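You operate a simulated robot arm through the tools that you are given. There is no shell and no other tool. Be economical: measure what you need, move in short steps, check, and stop when the job is done.

You run a simulated robot arm. Do the job below in one go: nothing can be reset, and whatever is moved stays where it is left.

## Task
Put one of the stones from the middle shelf of the blue rack on the middle shelf of the grey rack. Fetch the blue cup from the second shelf from the bottom of the blue rack and stand it on the top of the filling bench. Put the bag on the middle shelf of the blue rack away on the low shelf of the bag rack. Stack the clear jar from the second shelf from the bottom of the blue rack on top of the red jar. Count the cartons on the middle shelf of the blue rack, then put as many of the tall jars from the middle shelf of the blue rack on the fourth shelf from the bottom of the blue rack. Fetch the brown block with the red handle and set it on the fourth shelf from the bottom of the blue rack. Switch the green rocker switch on. Any order will do. Set down upright: cup, bag, tall jar, brown block with the red handle.

It is judged by the outcome, as a careful person would: the job done as asked, and still so three seconds after it is handed in. It fails if anything else is knocked over, pushed out of place, dropped, spilled or broken.

## Robot
A 7-joint arm with a fingered hand on a trunk, on a base that drives. Base frame: it is fixed to the floor where the robot stands at the start and does not move with it; the origin is under the middle of the robot, x ahead of it, y to its left, z up. Readings come in m, degrees, newtons and seconds.
With the tool pointing down near the work surface it reaches from about 0.66 to 0.76 m from the robot's upright axis, wherever it stands. Its first joint turns from -149.0 to 149.0 degrees. Places, roughly: bag [0.75, -0.5, 1]; brown block with the red handle (13x10x14 cm) [0.7, -1, 0]; carton [0.75, 0, 1]; cup [0.75, -0.25, 0.5]; fourth shelf of the blue rack [0.7, -0.3, 1.4]; green rocker switch [-0.2, -2.2, 1.3]; jar [0.75, -0.5, 0.5]; low shelf of the bag rack [-0.8, 5.6, 0.3]; middle shelf of the grey rack [0.7, 0.9, 1]; stone (3x3x2 cm) [0.8, -0.4, 1]; stone (4x4x3 cm) [0.8, 0, 1]; stone (5x5x3 cm) [0.8, -0.2, 1]; stone (6x4x3 cm) [0.8, -0.8, 1]; tall jar [0.75, -0.25, 1]; top of the filling bench [0.6, 2.4, 0.8]. Payload 3.5 kg.
The tool frame sits at the grasp point between the pads (the TCP): z along the fingers, y along the line on which they close. The tips reach 0.03 m beyond it. The gripper opens to 0.104 m. The gripper's body begins 0.035 m behind the TCP. The gripper is a hand of 4 fingers: y runs from the thumb to the fingers, the wrist lies at [-0.015, -0.11, -0.186] in the tool frame, and closing takes about 1.5 s.
Orientation is that of the tool frame in the base frame, as a unit quaternion [x, y, z, w]. With the fingers straight down and the wrist toward the robot, the tool's x, y and z point along [0, 1, 0], [1, 0, 0] and [0, 0, -1] of the base frame.

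## Interface
- The arm moves only by the tool drive_tool. Its argument "rows" is a list of rows, each a list of 6 numbers: the shift along the base's x, y, z in cm, then the turn, a rotation vector about the base's x, y, z in degrees. In form: [[tx, ty, tz, wx, wy, wz], ...]. A call has 1 to 12 rows; each row shifts and turns the commanded pose from where the row before left it. "claw" is the gripper command, from -1 (fully open) to 1 (shut), values between in proportion, set as the call begins (left out, the last holds). A row lasts 0.2 s, in which the tool goes at most 0.05 m and 8.6 degrees; a call with a longer step from one row to the next is refused whole, and so is a gripper value outside its range. A pose out of reach is approached as far as the arm can. The call stops where the force on the tool passes 40 N (or 10 N more than at its start, if that is more) or the arm is blocked; 0.2 s more then pass. The fingers move at their own pace (about 0.045 m/s each) and stop on an object; they squeeze with about 28 N. The grip force told is the motor's: it shows also when the fingers shut on nothing. Time passes only in rows, and 0.2 s behind the last, so rows that do not move let the fingers close. The reply holds the time, the measured pose of the TCP, the force on the tool along the base axes, the opening and the grip force, in the units named above and with some noise, with the torque about the TCP (base axes, N m) and any sound that the robot's microphone picked up, and new pictures: "pictures" is both (left out), scene, wrist or none.
- Cameras (640 x 400 px; columns grow to the right, rows downward): "scene" is now at [0.051, 0.1418, 1.4188]; the picture's right is [-0.35, -0.94, 0.00], its down [-0.37, 0.14, -0.92] and it looks along [0.86, -0.33, -0.39] (base axes); focal length 214 px, centre (320, 200). "wrist" rides on the gripper at [0.061, -0.092, -0.13] in the tool frame; the picture's right is [-0.81, 0.28, -0.52], its down [-0.53, -0.71, 0.46] and it looks along [-0.24, 0.64, 0.72] (tool axes); focal length 275 px, centre (320, 200). There is no depth. A picture from a camera that has moved, and an enlarged one, comes with that camera's place and axes in the base frame and with its lens. The place of the scene camera against the robot may be out by one fixed shift of up to 0.018 m in any direction.
- slide_trunk(by): slides the trunk up (or, below 0, down) by that many m; the arm and the scene camera ride with it, the base frame stays. It gives what a move gives, with no picture.
- roll_base(legs): drives the robot by 1 to 6 legs, each [ahead, left, turn to the left] in m, m and degrees, along the robot's own axes; the way and the turn of a leg run together, so that a leg with both is an arc; at most 1.5 m and 180 degrees a leg. The arm and the cameras ride along, it lands a little off, and it stops where it bumps. It gives what a move gives, and a new picture of the scene camera.
- grasp_type(shape): the hand has 4 fingers and takes this shape, open, in about a second: jaw (thumb against the fingers, like two jaws); tri (thumb and two fingers); tip (a fingertip pinch); poke (one finger out to press); point (the index stretched); flat (the hand flat); cup (the hand cupped); fist (a fist). The gripper value then closes the fingers along that shape, each until it touches; the sizes above hold for jaw. It gives what a move gives, with no picture.
- turn_head(pan, tilt): turns the head with the scene camera to pan (to the left, within 155 degrees either way) and tilt (down, from -29 to 69), counted from straight ahead of the robot. It gives what a move gives, and a new picture of the scene camera.
- zoom(camera, box): a new picture of the part [left, top, right, bottom] of that camera's present view, enlarged. No time passes.
- finish_job(): hands the job in; it is judged then, once.

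Go step by step. Nothing tells you exact positions but the pictures and the camera data: compare them with the known pose of the tool, close in by small moves and look again before you grip or let go. The budget is 217 turns and 260 pictures, counting those below and the enlarged ones. Unless the task says otherwise, let go and move clear before handing in, and close with one line.

The tools are called after "Emit:" as name(argument=value, ...) on one line, values as JSON. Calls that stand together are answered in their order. drive_tool: Moves the arm, as the interface text tells. Its arguments: {"type":"object","properties":{"rows":{"type":"array"},"claw":{"type":"number"},"pictures":{"type":"string","enum":["both","scene","wrist","none"]}},"required":["rows"]} The other tools are called the same way: slide_trunk (by) slides the trunk up or down; grasp_type (shape) gives the hand a shape; roll_base (legs) drives the base; turn_head (pan, tilt) turns the head that bears the scene camera; zoom (camera, box) takes an enlarged picture of a part of a camera's view; finish_job () hands the job in.

At the start:

```text
time_s: 0.0
tool_pos: [0.3489, -0.4452, 0.9998]
tcp_rot: [0.707, 0.708, 0.0, 0.0]
force: [-1.0, 0.7, 0.3]
moment: [0.03, 0.01, 0.01]
grip_width: 0.1037
grasp_force: 0.1
shape: jaw
trunk travel left (down, up): [-0.425, 0.285]
robot x, y, heading: [-0.0016, 0.0023, 0.1]
head pan, tilt: [-20.7, 23.2]
```

scene: 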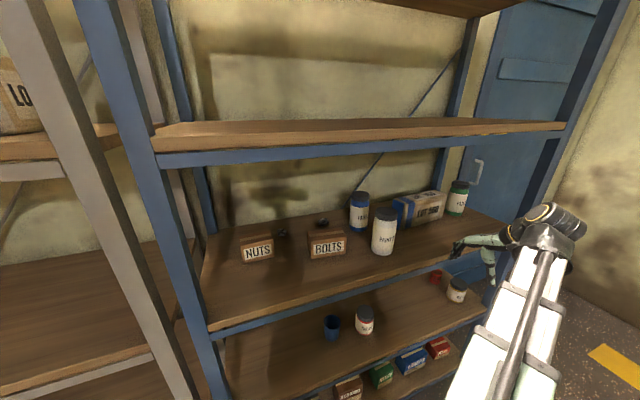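
wrist: 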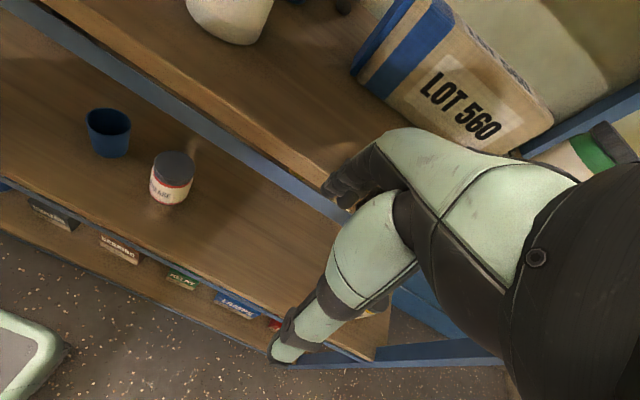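

I see the blue rack with two cartons (NUTS, BOLTS), tall jars and a bag on the middle shelf; I'll zoom in for detail.

Emit:
zoom(camera="scene", box=[200, 160, 520, 360])

Emit:
turn_head(pan=-45, tilt=40)

Emit:
turn_head(pan=0, tilt=30)

```text
2.00 times, centred on (360, 260) of scene
camera zoom: at [0.051, 0.1418, 1.4188], right [-0.35, -0.94, 0.0], down [-0.37, 0.14, -0.92], along [0.86, -0.33, -0.39], focal length 429 px, centre (240, 80)
```

zoom: 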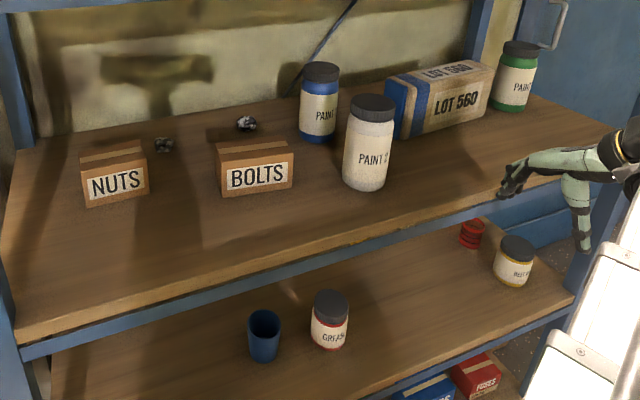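

```text
time_s: 0.9
tool_pos: [0.3487, -0.4449, 0.9995]
tcp_rot: [0.707, 0.707, 0.0, -0.001]
force: [-0.2, 0.6, 0.0]
moment: [-0.03, 0.02, 0.0]
grip_width: 0.1036
grasp_force: 0.0
shape: jaw
trunk travel left (down, up): [-0.425, 0.285]
robot x, y, heading: [-0.0003, -0.0012, -0.1]
head pan, tilt: [-45.0, 40.0]
camera scene: at [0.0246, 0.1145, 1.3926], right [-0.71, -0.71, 0.0], down [-0.45, 0.45, -0.77], along [0.54, -0.54, -0.64], focal length 214 px, centre (320, 200)
```

scene: 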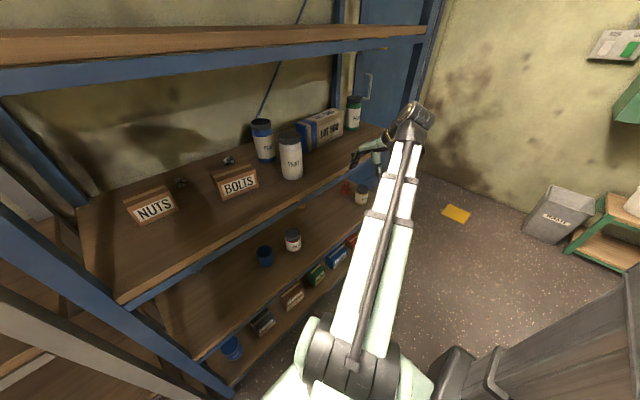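

```text
time_s: 2.0
tool_pos: [0.3491, -0.4451, 0.9993]
tcp_rot: [0.707, 0.707, -0.001, 0.0]
force: [-0.3, 0.0, 0.0]
moment: [-0.02, 0.02, 0.01]
grip_width: 0.1037
grasp_force: 0.1
shape: jaw
trunk travel left (down, up): [-0.425, 0.285]
robot x, y, heading: [-0.0006, 0.0006, 0.0]
head pan, tilt: [0.0, 30.0]
camera scene: at [0.0549, 0.1745, 1.4079], right [0.0, -1.0, 0.0], down [-0.5, 0.0, -0.87], along [0.87, 0.0, -0.5], focal length 214 px, centre (320, 200)
```

scene: 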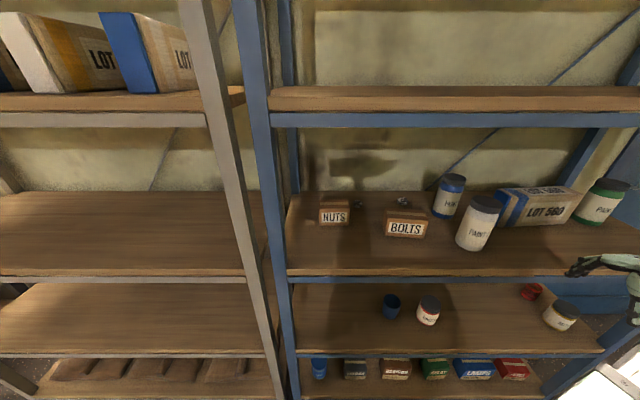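

The rack is clear; next I look at the second shelf, the right side floor, and other stations.

Emit:
turn_head(pan=-35, tilt=45)

Emit:
zoom(camera="scene", box=[200, 100, 400, 225])

Emit:
zoom(camera="scene", box=[200, 200, 400, 325])

Emit:
turn_head(pan=-90, tilt=30)

Emit:
turn_head(pan=90, tilt=25)

Emit:
turn_head(pan=45, tilt=25)

```text
time_s: 3.0
tool_pos: [0.3482, -0.4452, 0.9998]
tcp_rot: [0.707, 0.707, 0.0, 0.0]
force: [0.3, 0.1, 0.1]
moment: [0.01, -0.03, 0.01]
grip_width: 0.1036
grasp_force: 0.0
shape: jaw
trunk travel left (down, up): [-0.425, 0.285]
robot x, y, heading: [0.0006, -0.0007, -0.1]
head pan, tilt: [-35.0, 45.0]
camera scene: at [0.0311, 0.128, 1.3853], right [-0.57, -0.82, 0.0], down [-0.58, 0.41, -0.71], along [0.58, -0.41, -0.71], focal length 214 px, centre (320, 200)
```

scene: 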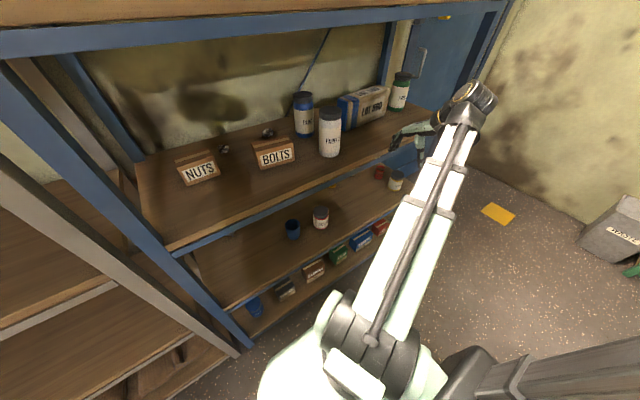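

```text
3.20 times, centred on (300, 162) of scene
camera zoom: at [0.0311, 0.128, 1.3853], right [-0.57, -0.82, 0.0], down [-0.58, 0.41, -0.71], along [0.58, -0.41, -0.71], focal length 686 px, centre (384, 320)
```

zoom: 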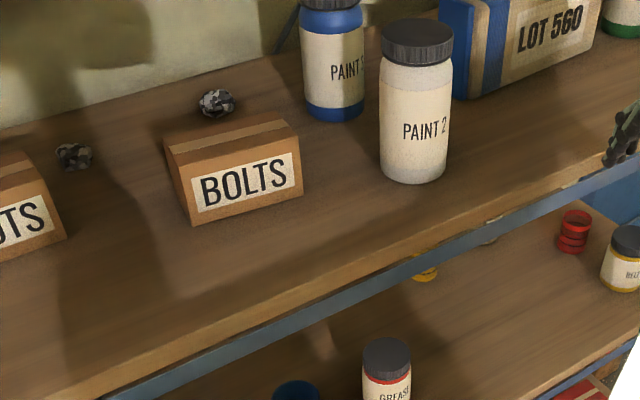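

```text
3.20 times, centred on (300, 262) of scene
camera zoom: at [0.0311, 0.128, 1.3853], right [-0.57, -0.82, 0.0], down [-0.58, 0.41, -0.71], along [0.58, -0.41, -0.71], focal length 686 px, centre (384, 0)
```

zoom: 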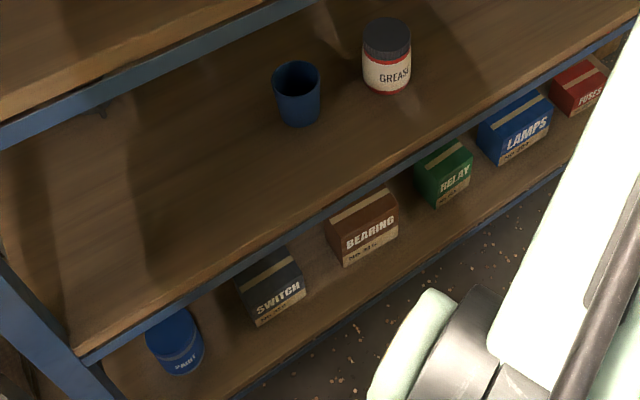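

```text
time_s: 4.2
tool_pos: [0.3483, -0.4454, 0.9994]
tcp_rot: [0.707, 0.707, 0.0, 0.0]
force: [0.2, 0.5, -0.1]
moment: [0.0, -0.01, 0.0]
grip_width: 0.1037
grasp_force: 0.1
shape: jaw
trunk travel left (down, up): [-0.425, 0.285]
robot x, y, heading: [-0.0002, 0.003, 0.1]
head pan, tilt: [-90.0, 30.0]
camera scene: at [-0.0355, 0.0841, 1.4079], right [-1.0, 0.0, 0.0], down [0.0, 0.5, -0.87], along [0.0, -0.87, -0.5], focal length 214 px, centre (320, 200)
```

scene: 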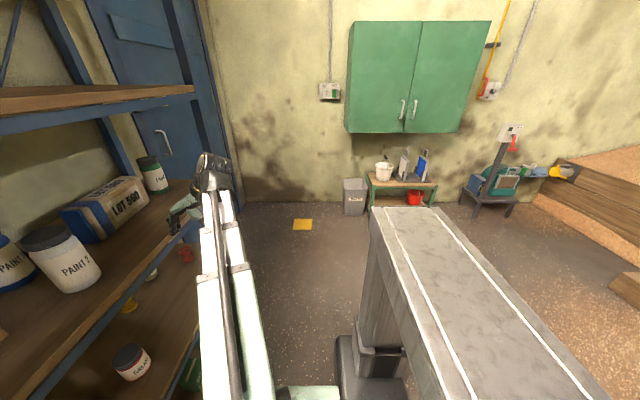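

```text
time_s: 6.9
tool_pos: [0.3483, -0.4448, 0.9997]
tcp_rot: [0.706, 0.708, 0.0, 0.0]
force: [-0.3, 0.3, -0.1]
moment: [-0.01, -0.04, 0.02]
grip_width: 0.1037
grasp_force: 0.1
shape: jaw
trunk travel left (down, up): [-0.425, 0.285]
robot x, y, heading: [0.0008, -0.0015, 0.3]
head pan, tilt: [90.0, 25.0]
camera scene: at [-0.0355, 0.2667, 1.4159], right [1.0, 0.0, 0.0], down [0.0, -0.42, -0.91], along [0.0, 0.91, -0.42], focal length 214 px, centre (320, 200)
```

scene: 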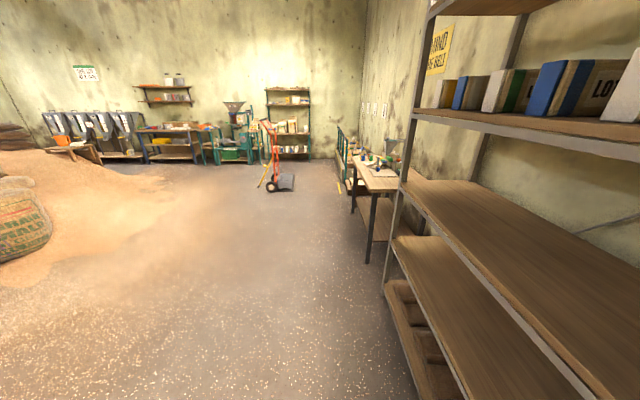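

```text
time_s: 8.1
tool_pos: [0.3486, -0.4455, 1.0007]
tcp_rot: [0.707, 0.707, 0.0, 0.0]
force: [-0.1, 0.3, -0.4]
moment: [0.02, -0.03, 0.0]
grip_width: 0.1038
grasp_force: 0.1
shape: jaw
trunk travel left (down, up): [-0.425, 0.285]
robot x, y, heading: [0.0011, 0.0006, 0.2]
head pan, tilt: [45.0, 25.0]
camera scene: at [0.0295, 0.2398, 1.4159], right [0.71, -0.71, 0.0], down [-0.3, -0.3, -0.91], along [0.64, 0.64, -0.42], focal length 214 px, centre (320, 200)
```

scene: 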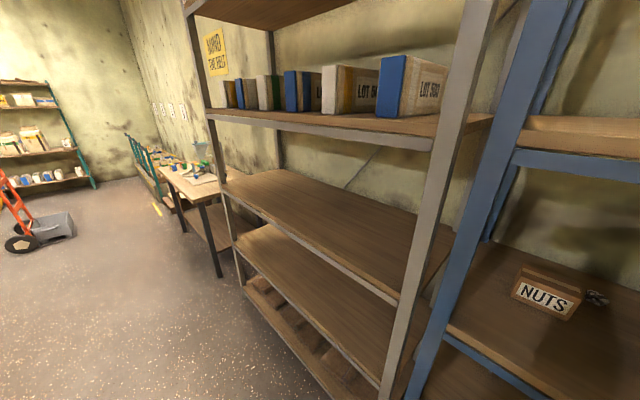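

Shelves hold the named things; now I check details: what's behind the robot, the switches and the objects at the second shelf.

Emit:
turn_head(pan=-140, tilt=40)

Emit:
turn_head(pan=-90, tilt=20)

Emit:
zoom(camera="scene", box=[290, 70, 570, 245])

```text
time_s: 10.8
tool_pos: [0.3489, -0.4454, 0.9996]
tcp_rot: [0.707, 0.707, 0.001, 0.0]
force: [0.9, 0.0, 0.1]
moment: [0.03, -0.02, -0.01]
grip_width: 0.1035
grasp_force: 0.1
shape: jaw
trunk travel left (down, up): [-0.425, 0.285]
robot x, y, heading: [0.0002, 0.0018, 0.1]
head pan, tilt: [-140.0, 40.0]
camera scene: at [-0.1007, 0.1199, 1.3926], right [-0.64, 0.77, 0.0], down [0.49, 0.41, -0.77], along [-0.59, -0.49, -0.64], focal length 214 px, centre (320, 200)
```

scene: 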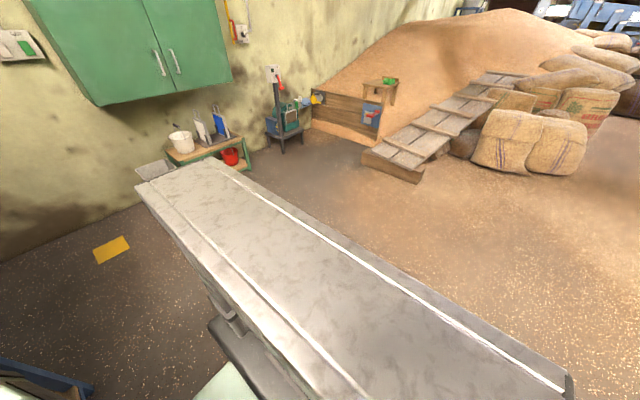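

```text
time_s: 12.0
tool_pos: [0.3502, -0.4453, 0.9997]
tcp_rot: [0.707, 0.707, 0.0, 0.0]
force: [-0.5, -0.4, 0.3]
moment: [-0.03, 0.0, 0.0]
grip_width: 0.1034
grasp_force: 0.2
shape: jaw
trunk travel left (down, up): [-0.425, 0.285]
robot x, y, heading: [0.0009, -0.0019, 0.1]
head pan, tilt: [-90.0, 20.0]
camera scene: at [-0.0356, 0.0814, 1.4239], right [-1.0, 0.0, 0.0], down [0.0, 0.34, -0.94], along [0.0, -0.94, -0.34], focal length 214 px, centre (320, 200)
```

scene: 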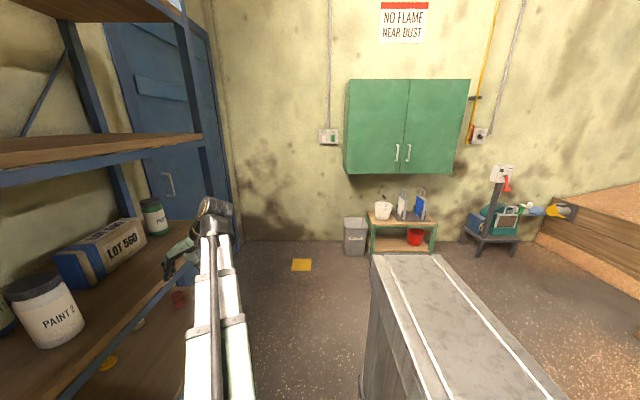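

```text
2.29 times, centred on (430, 158) of scene
camera zoom: at [-0.0356, 0.0814, 1.4239], right [-1.0, 0.0, 0.0], down [0.0, 0.34, -0.94], along [0.0, -0.94, -0.34], focal length 490 px, centre (69, 297)
```

zoom: 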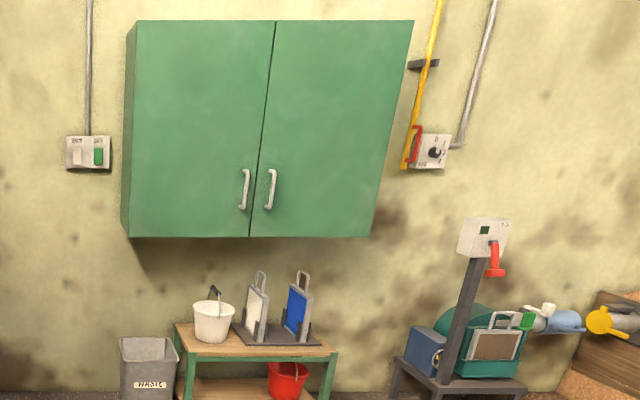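

The second shelf is around z≈0.55. I'll lower the trunk to look into the lower shelves and triangulate.

Emit:
slide_trunk(by=-0.4)

Emit:
turn_head(pan=-30, tilt=25)

Emit:
zoom(camera="scene", box=[200, 130, 500, 318])

Emit:
turn_head(pan=-60, tilt=30)

```text
time_s: 15.8
tool_pos: [0.3491, -0.4461, 0.5995]
tcp_rot: [0.707, 0.707, 0.0, 0.0]
force: [0.5, -0.2, 0.9]
moment: [0.02, 0.0, 0.0]
grip_width: 0.1035
grasp_force: 0.1
shape: jaw
trunk travel left (down, up): [-0.025, 0.685]
robot x, y, heading: [0.0016, 0.0011, -0.0]
head pan, tilt: [-90.0, 20.0]
```

```text
time_s: 17.1
tool_pos: [0.349, -0.4467, 0.5994]
tcp_rot: [0.707, 0.707, 0.0, 0.0]
force: [-0.8, -0.4, 0.5]
moment: [0.04, 0.03, 0.02]
grip_width: 0.1036
grasp_force: 0.1
shape: jaw
trunk travel left (down, up): [-0.025, 0.685]
robot x, y, heading: [-0.0001, 0.0039, 0.1]
head pan, tilt: [-30.0, 25.0]
camera scene: at [0.0442, 0.1285, 1.0159], right [-0.5, -0.87, 0.0], down [-0.37, 0.21, -0.91], along [0.78, -0.45, -0.42], focal length 214 px, centre (320, 200)
```

scene: 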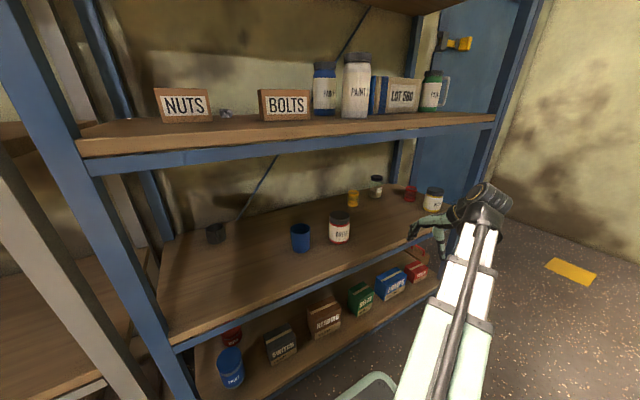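

```text
2.13 times, centred on (350, 224) of scene
camera zoom: at [0.0442, 0.1285, 1.0159], right [-0.5, -0.87, 0.0], down [-0.37, 0.21, -0.91], along [0.78, -0.45, -0.42], focal length 456 px, centre (256, 149)
```

zoom: 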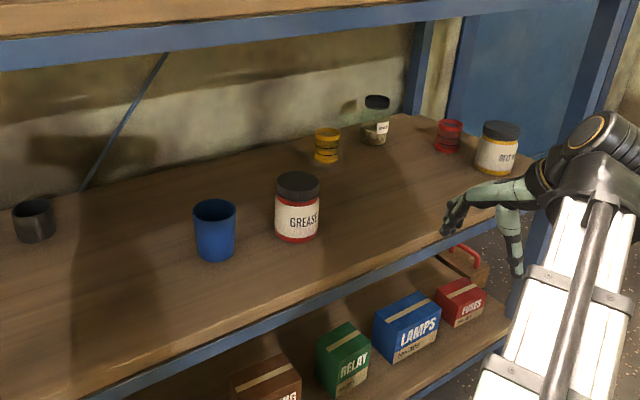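

```text
time_s: 18.1
tool_pos: [0.3489, -0.4457, 0.6004]
tcp_rot: [0.707, 0.707, 0.0, 0.0]
force: [0.1, 0.5, -0.5]
moment: [0.01, 0.0, 0.0]
grip_width: 0.1038
grasp_force: 0.0
shape: jaw
trunk travel left (down, up): [-0.025, 0.685]
robot x, y, heading: [0.0003, 0.0052, -0.0]
head pan, tilt: [-60.0, 30.0]
camera scene: at [0.0097, 0.0963, 1.0079], right [-0.87, -0.5, 0.0], down [-0.25, 0.43, -0.87], along [0.43, -0.75, -0.5], focal length 214 px, centre (320, 200)
```

scene: 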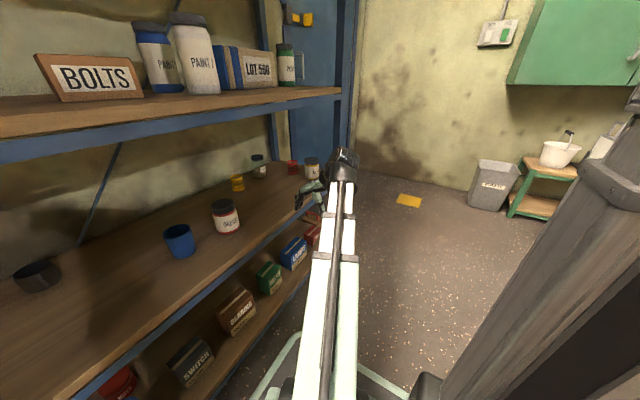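

I have estimates: middle shelf z≈0.95, second ≈0.55, fourth ≈1.38, front edge x≈0.45. I'll raise the trunk and drive right to view the shelf from the other side, and the block and switch.

Emit:
slide_trunk(by=0.35)

Emit:
roll_base(legs=[[0, -0.9, 0]])

Emit:
turn_head(pan=10, tilt=40)

Emit:
turn_head(pan=-20, tilt=50)

```text
time_s: 21.5
tool_pos: [0.3485, -0.4453, 0.9492]
tcp_rot: [0.707, 0.707, 0.0, 0.001]
force: [0.8, 0.7, -0.1]
moment: [0.01, 0.03, 0.01]
grip_width: 0.1036
grasp_force: 0.0
shape: jaw
trunk travel left (down, up): [-0.375, 0.335]
robot x, y, heading: [-0.001, -0.0005, -0.2]
head pan, tilt: [-60.0, 30.0]
```

```text
time_s: 26.3
tool_pos: [0.3448, -1.3554, 0.9493]
tcp_rot: [0.709, 0.705, -0.001, 0.001]
force: [0.0, 0.4, 0.3]
moment: [0.03, 0.0, 0.04]
grip_width: 0.1036
grasp_force: 0.1
shape: jaw
trunk travel left (down, up): [-0.375, 0.335]
robot x, y, heading: [-0.0026, -0.9089, -0.3]
head pan, tilt: [-60.0, 30.0]
camera scene: at [0.0077, -0.8109, 1.3579], right [-0.87, -0.5, 0.0], down [-0.25, 0.43, -0.87], along [0.43, -0.75, -0.5], focal length 214 px, centre (320, 200)
```

scene: 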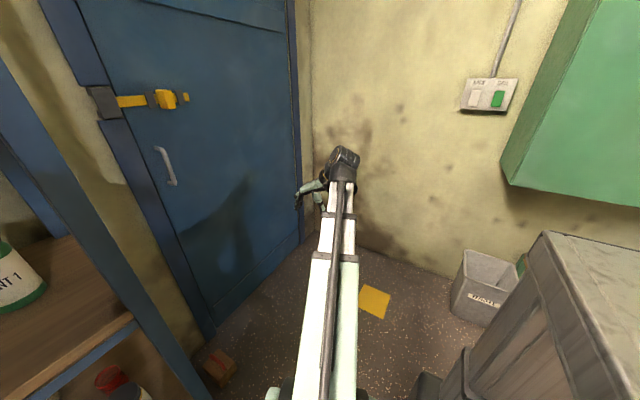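

```text
time_s: 27.7
tool_pos: [0.3438, -1.3545, 0.9503]
tcp_rot: [0.708, 0.706, 0.0, 0.001]
force: [-1.1, -0.2, -0.1]
moment: [0.0, 0.02, 0.0]
grip_width: 0.1034
grasp_force: 0.0
shape: jaw
trunk travel left (down, up): [-0.375, 0.335]
robot x, y, heading: [-0.0036, -0.9087, -0.2]
head pan, tilt: [10.0, 40.0]
camera scene: at [0.0467, -0.7182, 1.3426], right [0.17, -0.99, 0.0], down [-0.63, -0.11, -0.77], along [0.76, 0.13, -0.64], focal length 214 px, centre (320, 200)
```

scene: 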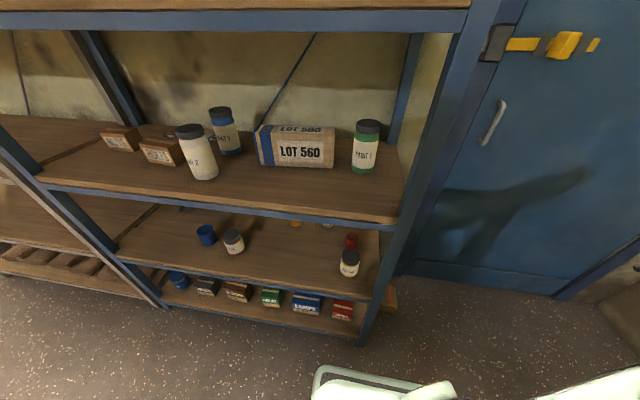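

```text
time_s: 28.6
tool_pos: [0.3441, -1.3545, 0.9492]
tcp_rot: [0.708, 0.706, 0.0, -0.001]
force: [-0.1, 0.3, 0.5]
moment: [-0.03, 0.02, -0.02]
grip_width: 0.1036
grasp_force: 0.1
shape: jaw
trunk travel left (down, up): [-0.375, 0.335]
robot x, y, heading: [-0.0011, -0.9079, -0.3]
head pan, tilt: [-20.0, 50.0]
camera scene: at [0.0352, -0.7591, 1.3284], right [-0.35, -0.94, 0.0], down [-0.72, 0.27, -0.64], along [0.6, -0.22, -0.77], focal length 214 px, centre (320, 200)
```

scene: 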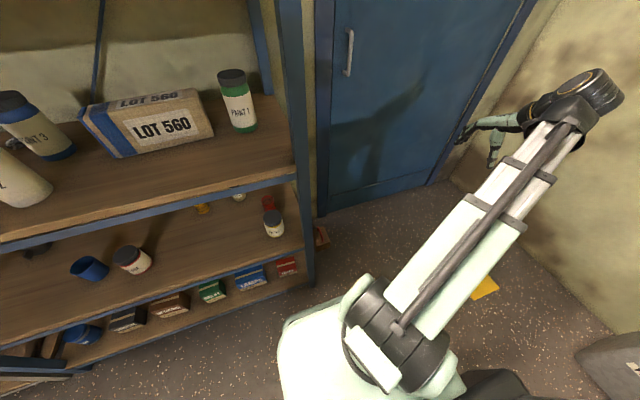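

Block is on the floor near (0.72,-1.01). I'll zoom on the middle shelf from here and on the switch.

Emit:
turn_head(pan=15, tilt=30)

Emit:
zoom(camera="scene", box=[90, 110, 420, 316])

Emit:
turn_head(pan=-80, tilt=15)

Emit:
zoom(camera="scene", box=[340, 70, 500, 170])

```text
time_s: 29.6
tool_pos: [0.3459, -1.3538, 0.9497]
tcp_rot: [0.709, 0.705, 0.0, 0.0]
force: [0.5, -0.2, 1.1]
moment: [0.0, 0.03, 0.04]
grip_width: 0.1036
grasp_force: 0.1
shape: jaw
trunk travel left (down, up): [-0.375, 0.335]
robot x, y, heading: [-0.0025, -0.9085, -0.1]
head pan, tilt: [15.0, 30.0]
camera scene: at [0.0504, -0.7096, 1.3579], right [0.25, -0.97, 0.0], down [-0.48, -0.13, -0.87], along [0.84, 0.22, -0.5], focal length 214 px, centre (320, 200)
```

scene: 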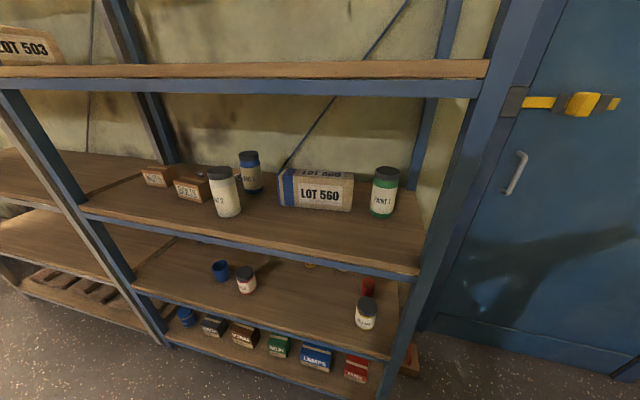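

```text
1.94 times, centred on (255, 213) of scene
camera zoom: at [0.0504, -0.7096, 1.3579], right [0.25, -0.97, 0.0], down [-0.48, -0.13, -0.87], along [0.84, 0.22, -0.5], focal length 416 px, centre (446, 175)
```

zoom: 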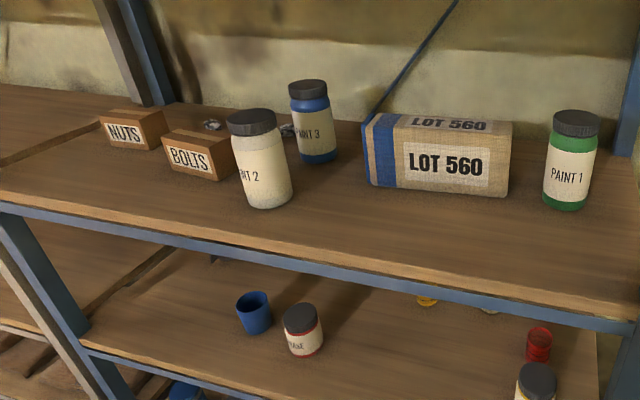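

```text
time_s: 31.3
tool_pos: [0.3435, -1.3552, 0.9499]
tcp_rot: [0.709, 0.705, 0.0, 0.0]
force: [-0.4, -0.1, -0.6]
moment: [-0.02, 0.05, 0.01]
grip_width: 0.1037
grasp_force: 0.1
shape: jaw
trunk travel left (down, up): [-0.375, 0.335]
robot x, y, heading: [-0.0025, -0.9091, -0.1]
head pan, tilt: [-80.0, 15.0]
camera scene: at [-0.0213, -0.8245, 1.3821], right [-0.99, -0.17, 0.0], down [-0.04, 0.26, -0.97], along [0.16, -0.95, -0.26], focal length 214 px, centre (320, 200)
```

scene: 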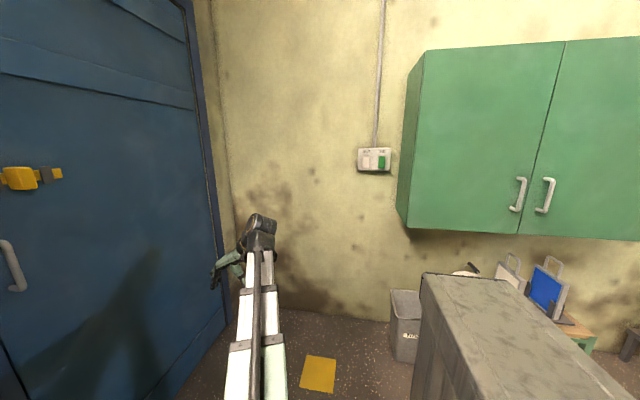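

```text
4.00 times, centred on (420, 120) of scene
camera zoom: at [-0.0213, -0.8245, 1.3821], right [-0.99, -0.17, 0.0], down [-0.04, 0.26, -0.97], along [0.16, -0.95, -0.26], focal length 858 px, centre (-80, 520)
```

zoom: 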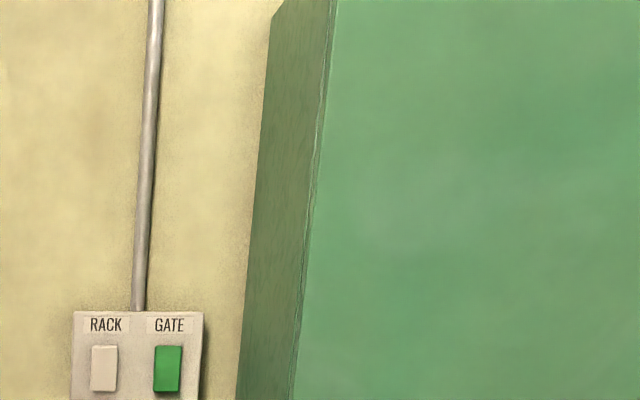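

Two cartons are visible (NUTS, BOLTS), and the green rocker is the "GATE" one near (-0.16,-2.18,1.26). I drive nearer to it and look closely.

Emit:
roll_base(legs=[[0, -0.45, 0]])

Emit:
turn_head(pan=-95, tilt=10)

Emit:
zoom(camera="scene", box=[260, 140, 420, 240])

```text
time_s: 34.0
tool_pos: [0.3421, -1.7857, 0.9502]
tcp_rot: [0.709, 0.705, 0.001, 0.0]
force: [0.6, -0.3, 0.4]
moment: [-0.01, -0.01, -0.02]
grip_width: 0.1037
grasp_force: 0.0
shape: jaw
trunk travel left (down, up): [-0.375, 0.335]
robot x, y, heading: [-0.0073, -1.3355, -0.3]
head pan, tilt: [-80.0, 15.0]
camera scene: at [-0.0236, -1.2554, 1.3821], right [-0.99, -0.17, 0.0], down [-0.04, 0.26, -0.97], along [0.16, -0.95, -0.26], focal length 214 px, centre (320, 200)
```

scene: 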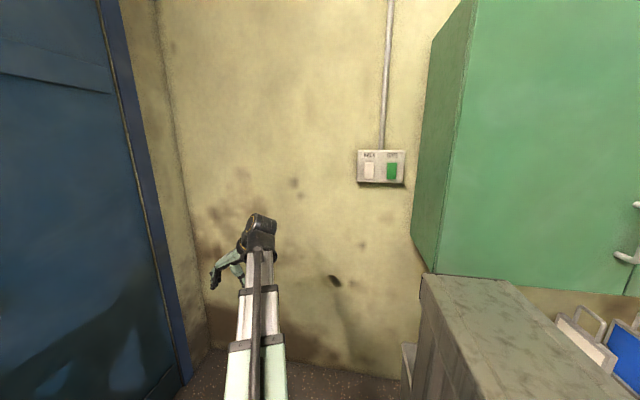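

```text
time_s: 34.7
tool_pos: [0.3423, -1.7862, 0.9503]
tcp_rot: [0.709, 0.705, 0.0, 0.0]
force: [-0.8, 0.4, 0.1]
moment: [0.01, -0.02, -0.01]
grip_width: 0.1037
grasp_force: 0.0
shape: jaw
trunk travel left (down, up): [-0.375, 0.335]
robot x, y, heading: [-0.0069, -1.3393, -0.1]
head pan, tilt: [-95.0, 10.0]
camera scene: at [-0.0478, -1.256, 1.3902], right [-1.0, 0.09, 0.0], down [0.02, 0.17, -0.98], along [-0.09, -0.98, -0.17], focal length 214 px, centre (320, 200)
```

scene: 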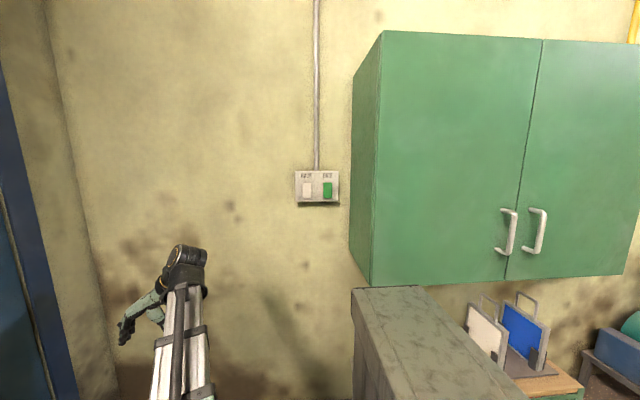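

```text
4.00 times, centred on (340, 190) of scene
camera zoom: at [-0.0478, -1.256, 1.3902], right [-1.0, 0.09, 0.0], down [0.02, 0.17, -0.98], along [-0.09, -0.98, -0.17], focal length 858 px, centre (240, 240)
```

zoom: 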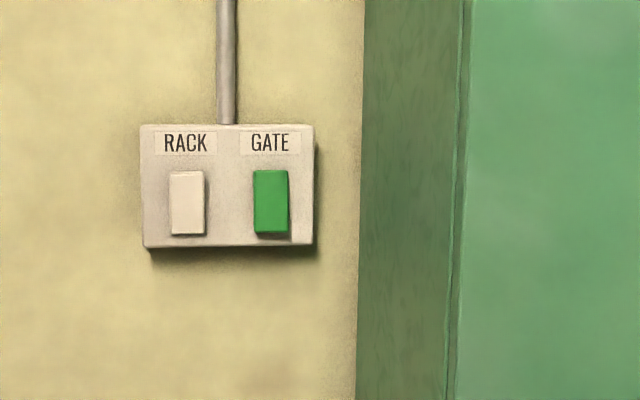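

Same grey mast shows, so it's part of the robot. I zoom harder on the rocker to see its tilt.

Emit:
zoom(camera="scene", box=[292, 165, 344, 210])

Emit:
grasp_type(shape="poke")

```text
8.89 times, centred on (318, 188) of scene
camera zoom: at [-0.0478, -1.256, 1.3902], right [-1.0, 0.09, 0.0], down [0.02, 0.17, -0.98], along [-0.09, -0.98, -0.17], focal length 1906 px, centre (338, 311)
```

zoom: 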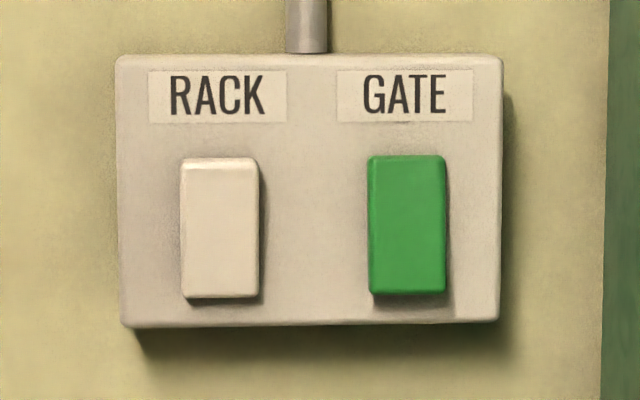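

```text
time_s: 35.6
tool_pos: [0.3419, -1.7856, 0.9493]
tcp_rot: [0.709, 0.705, 0.0, 0.0]
force: [-0.4, 0.3, -0.3]
moment: [-0.03, -0.02, 0.01]
grip_width: 0.0001
grasp_force: 0.2
shape: poke
trunk travel left (down, up): [-0.375, 0.335]
robot x, y, heading: [-0.0093, -1.3397, -0.5]
head pan, tilt: [-95.0, 10.0]
```

Rocker tilt isn't clear yet; I'll swing the hand to face the wall (wrist away from the cabinet) in steps, using the wrist camera for a side look.

Emit:
drive_tool(rows=[[-1.9, -0.2, 1.5, 0, 6.06, 6.06], [-1.9, -0.2, 1.5, 0, 6.06, 6.06], [-1.9, -0.2, 1.5, 0, 6.06, 6.06], [-1.9, -0.2, 1.5, 0, 6.06, 6.06], [-1.9, -0.2, 1.5, 0, 6.06, 6.06], [-1.9, -0.2, 1.5, 0, 6.06, 6.06], [-1.9, -0.2, 1.5, 0, 6.06, 6.06], [-1.9, -0.2, 1.5, 0, 6.06, 6.06], [-1.9, -0.2, 1.5, 0, 6.06, 6.06], [-1.9, -0.2, 1.5, 0, 6.06, 6.06]], pictures="scene")

Emit:
drive_tool(rows=[[-1.9, -0.2, 1.5, 0, 6.06, 6.06], [-1.9, -0.2, 1.5, 0, 6.06, 6.06], [-1.9, -0.2, 1.5, 0, 6.06, 6.06], [-1.9, -0.2, 1.5, 0, 6.06, 6.06], [-1.9, -0.2, 1.5, 0, 6.06, 6.06], [-1.9, -0.2, 1.5, 0, 6.06, 6.06], [-1.9, -0.2, 1.5, 0, 6.06, 6.06], [-1.9, -0.2, 1.5, 0, 6.06, 6.06], [-1.9, -0.2, 1.5, 0, 6.06, 6.06], [-1.9, -0.2, 1.5, 0, 6.06, 6.06], [0, 0, 0, 0, 6.06, 6.06], [0, 0, 0, 0, 0, 0]])

```text
time_s: 36.2
tool_pos: [0.3149, -1.7903, 0.9738]
tcp_rot: [0.655, 0.752, -0.056, -0.053]
force: [-2.2, -46.9, 39.1]
moment: [9.47, 3.05, 4.35]
grip_width: 0.0
grasp_force: 0.1
shape: poke
trunk travel left (down, up): [-0.375, 0.335]
robot x, y, heading: [-0.0052, -1.3386, -0.2]
head pan, tilt: [-95.0, 10.0]
stopped in row 2: the force on the tool passed its limit at 172 N (the readings are from after the stop); the commanded pose is now the measured one
camera scene: at [-0.0478, -1.2561, 1.3902], right [-1.0, 0.09, 0.0], down [0.02, 0.17, -0.98], along [-0.09, -0.98, -0.17], focal length 214 px, centre (320, 200)
```

scene: 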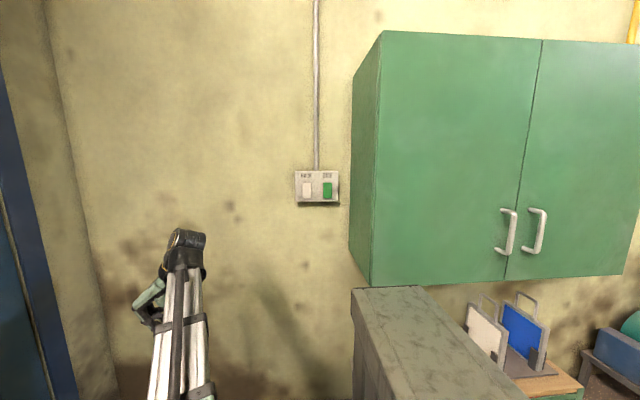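

```text
time_s: 36.5
tool_pos: [0.3125, -1.7916, 0.9755]
tcp_rot: [0.656, 0.75, -0.06, -0.057]
force: [7.0, -79.8, 53.7]
moment: [15.02, 5.58, 6.34]
grip_width: 0.0
grasp_force: 0.2
shape: poke
out of reach, approached as far as the arm can: row 1
trunk travel left (down, up): [-0.375, 0.335]
robot x, y, heading: [-0.0042, -1.3378, -0.4]
head pan, tilt: [-95.0, 10.0]
stopped in row 1: the force on the tool passed its limit at 198 N (the readings are from after the stop); the commanded pose is now the measured one
camera scene: at [-0.0479, -1.256, 1.3902], right [-1.0, 0.09, 0.0], down [0.02, 0.17, -0.98], along [-0.09, -0.98, -0.17], focal length 214 px, centre (320, 200)
camera wrist: at [0.2377, -1.7418, 1.1191], right [0.46, -0.76, 0.46], down [-0.7, -0.63, -0.33], along [0.54, -0.17, -0.82], focal length 275 px, centre (320, 200)
```

scene: 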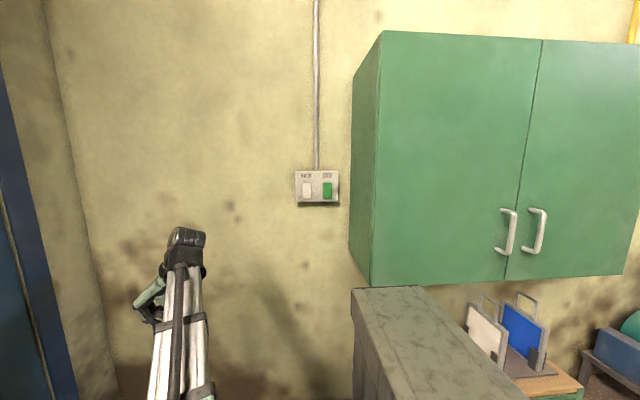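
wrist: 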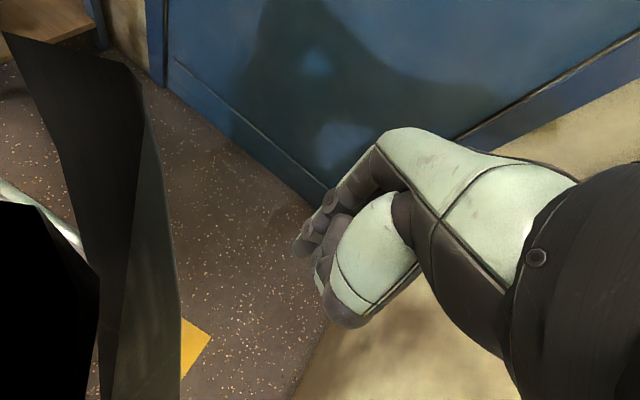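

The hand folded inward and hit a joint limit; I'll turn the other way round (outward) instead.

Emit:
drive_tool(rows=[[1, 0, 1.0, 0, -6.06, -6.06], [0, 0, 1.0, 0, -6.06, -6.06], [0, 0, 1.5, 0, -6.06, -6.06], [0, 0, 1.5, 0, -6.06, -6.06], [-1, 0, 1.5, 0, -6.06, -6.06], [-1, 0, 1.5, 0, -6.06, -6.06], [-1, 0, 1.5, 0, -6.06, -6.06], [-1, 0, 1.5, 0, -6.06, -6.06]], pictures="scene")

```text
time_s: 36.7
tool_pos: [0.3143, -1.7934, 0.9771]
tcp_rot: [0.66, 0.747, -0.057, -0.053]
force: [19.6, -14.0, 8.9]
moment: [2.57, 3.62, 0.05]
grip_width: 0.0002
grasp_force: 0.0
shape: poke
trunk travel left (down, up): [-0.375, 0.335]
robot x, y, heading: [-0.0036, -1.341, -0.2]
head pan, tilt: [-95.0, 10.0]
stopped in row 1: the force on the tool passed its limit at 137 N (the readings are from after the stop); the commanded pose is now the measured one
camera scene: at [-0.0478, -1.2561, 1.3902], right [-1.0, 0.09, 0.0], down [0.02, 0.17, -0.98], along [-0.09, -0.98, -0.17], focal length 214 px, centre (320, 200)
```

scene: 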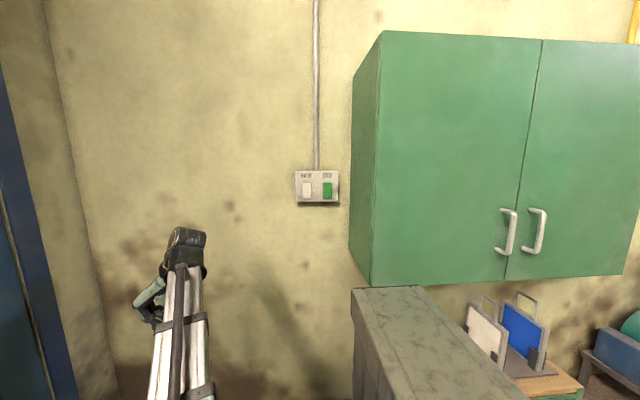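

Forces are still relaxing; I back the hand out straight with small steps.

Emit:
drive_tool(rows=[[0, 0, 0, 0, 0, 0], [1, -1, 0, 0, 0, 0], [1, -1, 0, 0, 0, 0]], pictures="none")

Emit:
drive_tool(rows=[[0, 0, 0, 0, -3, -3], [0, 0, 0, 0, -6, -6], [0, 0, 0, 0, -6, -6], [0, 0, 1, 0, -6, -6], [0, 0, 1, 0, -6, -6], [0, 0, 1, 0, -6, -6]], pictures="scene")

```text
time_s: 37.5
tool_pos: [0.3345, -1.8116, 0.9758]
tcp_rot: [0.66, 0.747, -0.057, -0.053]
force: [0.0, -0.3, -0.4]
moment: [-0.04, 0.0, -0.02]
grip_width: 0.0001
grasp_force: 0.1
shape: poke
trunk travel left (down, up): [-0.375, 0.335]
robot x, y, heading: [-0.0052, -1.3418, -0.4]
head pan, tilt: [-95.0, 10.0]
```

```text
time_s: 38.9
tool_pos: [0.3331, -1.8127, 1.0064]
tcp_rot: [0.832, 0.516, 0.146, 0.146]
force: [0.5, 1.4, -0.3]
moment: [0.01, 0.01, 0.0]
grip_width: 0.0
grasp_force: 0.0
shape: poke
trunk travel left (down, up): [-0.375, 0.335]
robot x, y, heading: [-0.0029, -1.3385, -0.2]
head pan, tilt: [-95.0, 10.0]
camera scene: at [-0.0479, -1.256, 1.3903], right [-1.0, 0.09, 0.0], down [0.02, 0.17, -0.98], along [-0.09, -0.98, -0.17], focal length 214 px, centre (320, 200)
```

scene: 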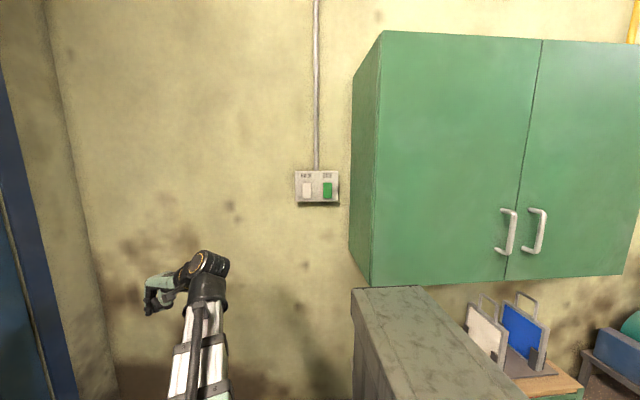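

That direction works; I continue the turn while rising.

Emit:
drive_tool(rows=[[-1, 0, 2, 0, -6.06, -6.06], [-1, 0, 2, 0, -6.06, -6.06], [-1, 0, 2, 0, -6.06, -6.06], [-2, 0, 2, 0, -6.06, -6.06], [-2, 0, 2, 0, -6.06, -6.06], [-2, 0, 2, 0, -6.06, -6.06], [-2, 0, 2, 0, -6.06, -6.06], [-2, 0, 2, 0, -6.06, -6.06]], pictures="scene")

Emit:
drive_tool(rows=[[-2, 0, 1, 0, -6.06, -6.06], [-2, 0, 1, 0, -6.06, -6.06], [-2, 0, 1, 0, -6.06, -6.06], [-2, 0, 1, 0, -6.06, -6.06], [-2, 0, 1, 0, -6.06, -6.06], [-2, 0, 1, 0, -6.06, -6.06], [-2, 0, 1, 0, -6.06, -6.06], [-2, 0, 1, 0, -6.06, -6.06], [-2, 0, 1, 0, -6.06, -6.06]])

```text
time_s: 40.7
tool_pos: [0.2047, -1.8222, 1.1746]
tcp_rot: [0.834, 0.037, 0.395, 0.385]
force: [0.7, -0.2, -0.2]
moment: [0.01, 0.0, -0.01]
grip_width: 0.0002
grasp_force: 0.0
shape: poke
out of reach, approached as far as the arm can: row 7, 8
trunk travel left (down, up): [-0.375, 0.335]
robot x, y, heading: [-0.0083, -1.3392, -0.3]
head pan, tilt: [-95.0, 10.0]
camera scene: at [-0.0479, -1.2561, 1.3902], right [-1.0, 0.09, 0.0], down [0.02, 0.17, -0.98], along [-0.09, -0.98, -0.17], focal length 214 px, centre (320, 200)
```

scene: 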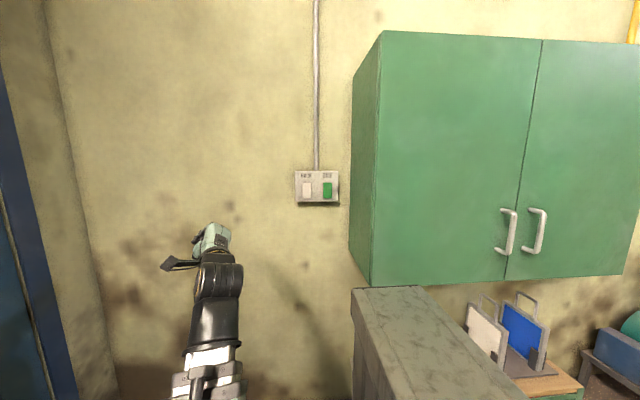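

```text
time_s: 42.7
tool_pos: [0.0314, -1.8371, 1.2661]
tcp_rot: [-0.493, 0.508, -0.506, -0.493]
force: [0.8, 0.3, -0.2]
moment: [0.01, -0.01, 0.03]
grip_width: 0.0
grasp_force: 0.1
shape: poke
out of reach, approached as far as the arm can: row 1, 2, 8, 9
trunk travel left (down, up): [-0.375, 0.335]
robot x, y, heading: [-0.0025, -1.3346, -0.3]
head pan, tilt: [-95.0, 10.0]
camera scene: at [-0.0479, -1.256, 1.3902], right [-1.0, 0.09, 0.0], down [0.02, 0.17, -0.98], along [-0.09, -0.98, -0.17], focal length 214 px, centre (320, 200)
camera wrist: at [0.1217, -1.7067, 1.3293], right [-0.25, 0.52, -0.82], down [0.73, -0.46, -0.51], along [-0.64, -0.72, -0.26], focal length 275 px, centre (320, 200)
```

scene: 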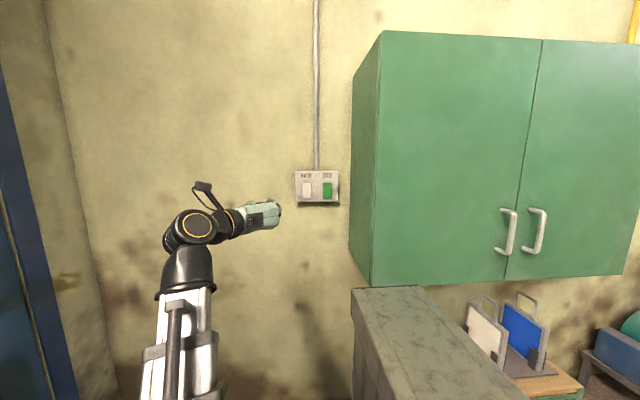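
wrist: 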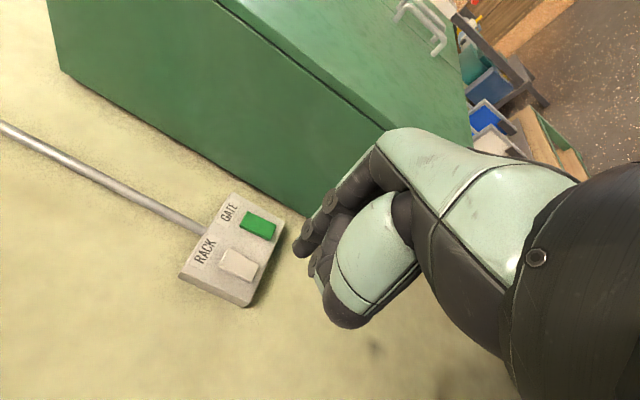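

The wrist camera sees the switch from the side; I zoom to read the rocker's tilt and see the hand.

Emit:
zoom(camera="wrist", box=[170, 180, 300, 310])

Emit:
zoom(camera="wrist", box=[260, 110, 480, 340])

```text
3.08 times, centred on (235, 245) of wrist
camera zoom: at [0.1217, -1.7067, 1.3293], right [-0.25, 0.52, -0.82], down [0.73, -0.46, -0.51], along [-0.64, -0.72, -0.26], focal length 847 px, centre (582, 62)
```

zoom: 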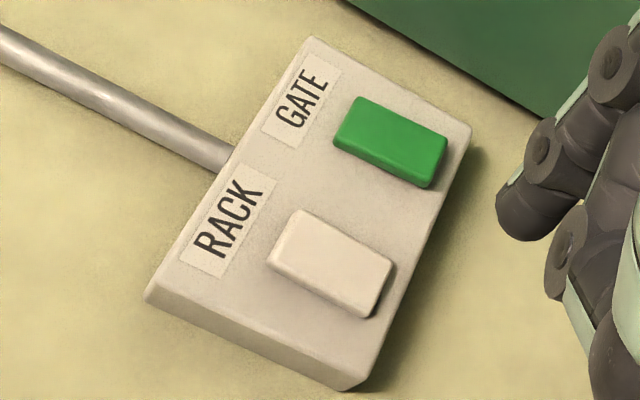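

```text
1.74 times, centred on (370, 225) of wrist
camera zoom: at [0.1217, -1.7067, 1.3293], right [-0.25, 0.52, -0.82], down [0.73, -0.46, -0.51], along [-0.64, -0.72, -0.26], focal length 479 px, centre (233, 156)
```

zoom: 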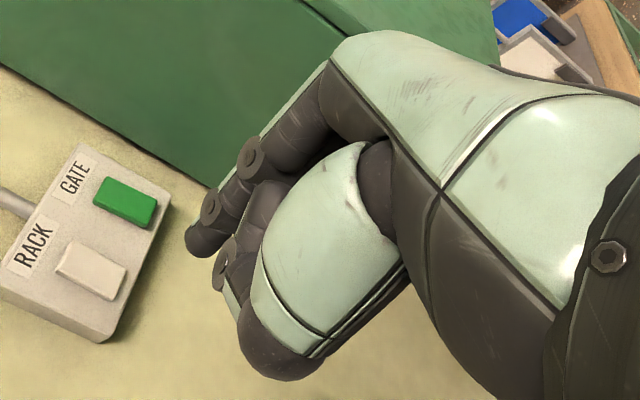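

The rocker's bottom end stands proud, so that's the half to press, at about (-0.171,-2.203,1.238). I move in front of it.

Emit:
drive_tool(rows=[[-3.4, -2, -0.6, 0, 0, 0], [-3.4, -2, -0.6, 0, 0, 0], [-3.4, -3, -0.6, 0, 0, 0], [-3.4, -3, -0.6, 0, 0, 0], [-3.4, -3, -0.6, 0, 0, 0], [-3.2, -3, -0.4, 0, 0, 0], [0, -3, 0, 0, 0, 0], [0, -3, 0, 0, 0, 0]])

```text
time_s: 44.5
tool_pos: [-0.1685, -2.0596, 1.2328]
tcp_rot: [-0.495, 0.507, -0.507, -0.491]
force: [-0.8, 0.2, -0.3]
moment: [0.02, -0.01, 0.03]
grip_width: 0.0002
grasp_force: 0.0
shape: poke
trunk travel left (down, up): [-0.375, 0.335]
robot x, y, heading: [-0.0015, -1.334, -0.3]
head pan, tilt: [-95.0, 10.0]
camera scene: at [-0.0479, -1.256, 1.3902], right [-1.0, 0.09, 0.0], down [0.02, 0.17, -0.98], along [-0.09, -0.98, -0.17], focal length 214 px, centre (320, 200)
camera wrist: at [-0.0776, -1.9288, 1.2959], right [-0.25, 0.52, -0.82], down [0.73, -0.45, -0.51], along [-0.64, -0.73, -0.26], focal length 275 px, centre (320, 200)
```

scene: 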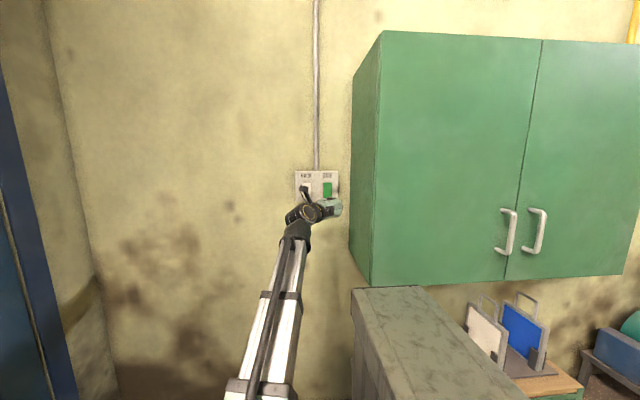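
wrist: 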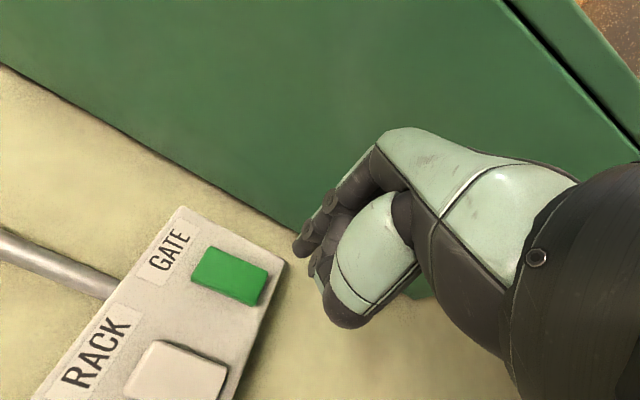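

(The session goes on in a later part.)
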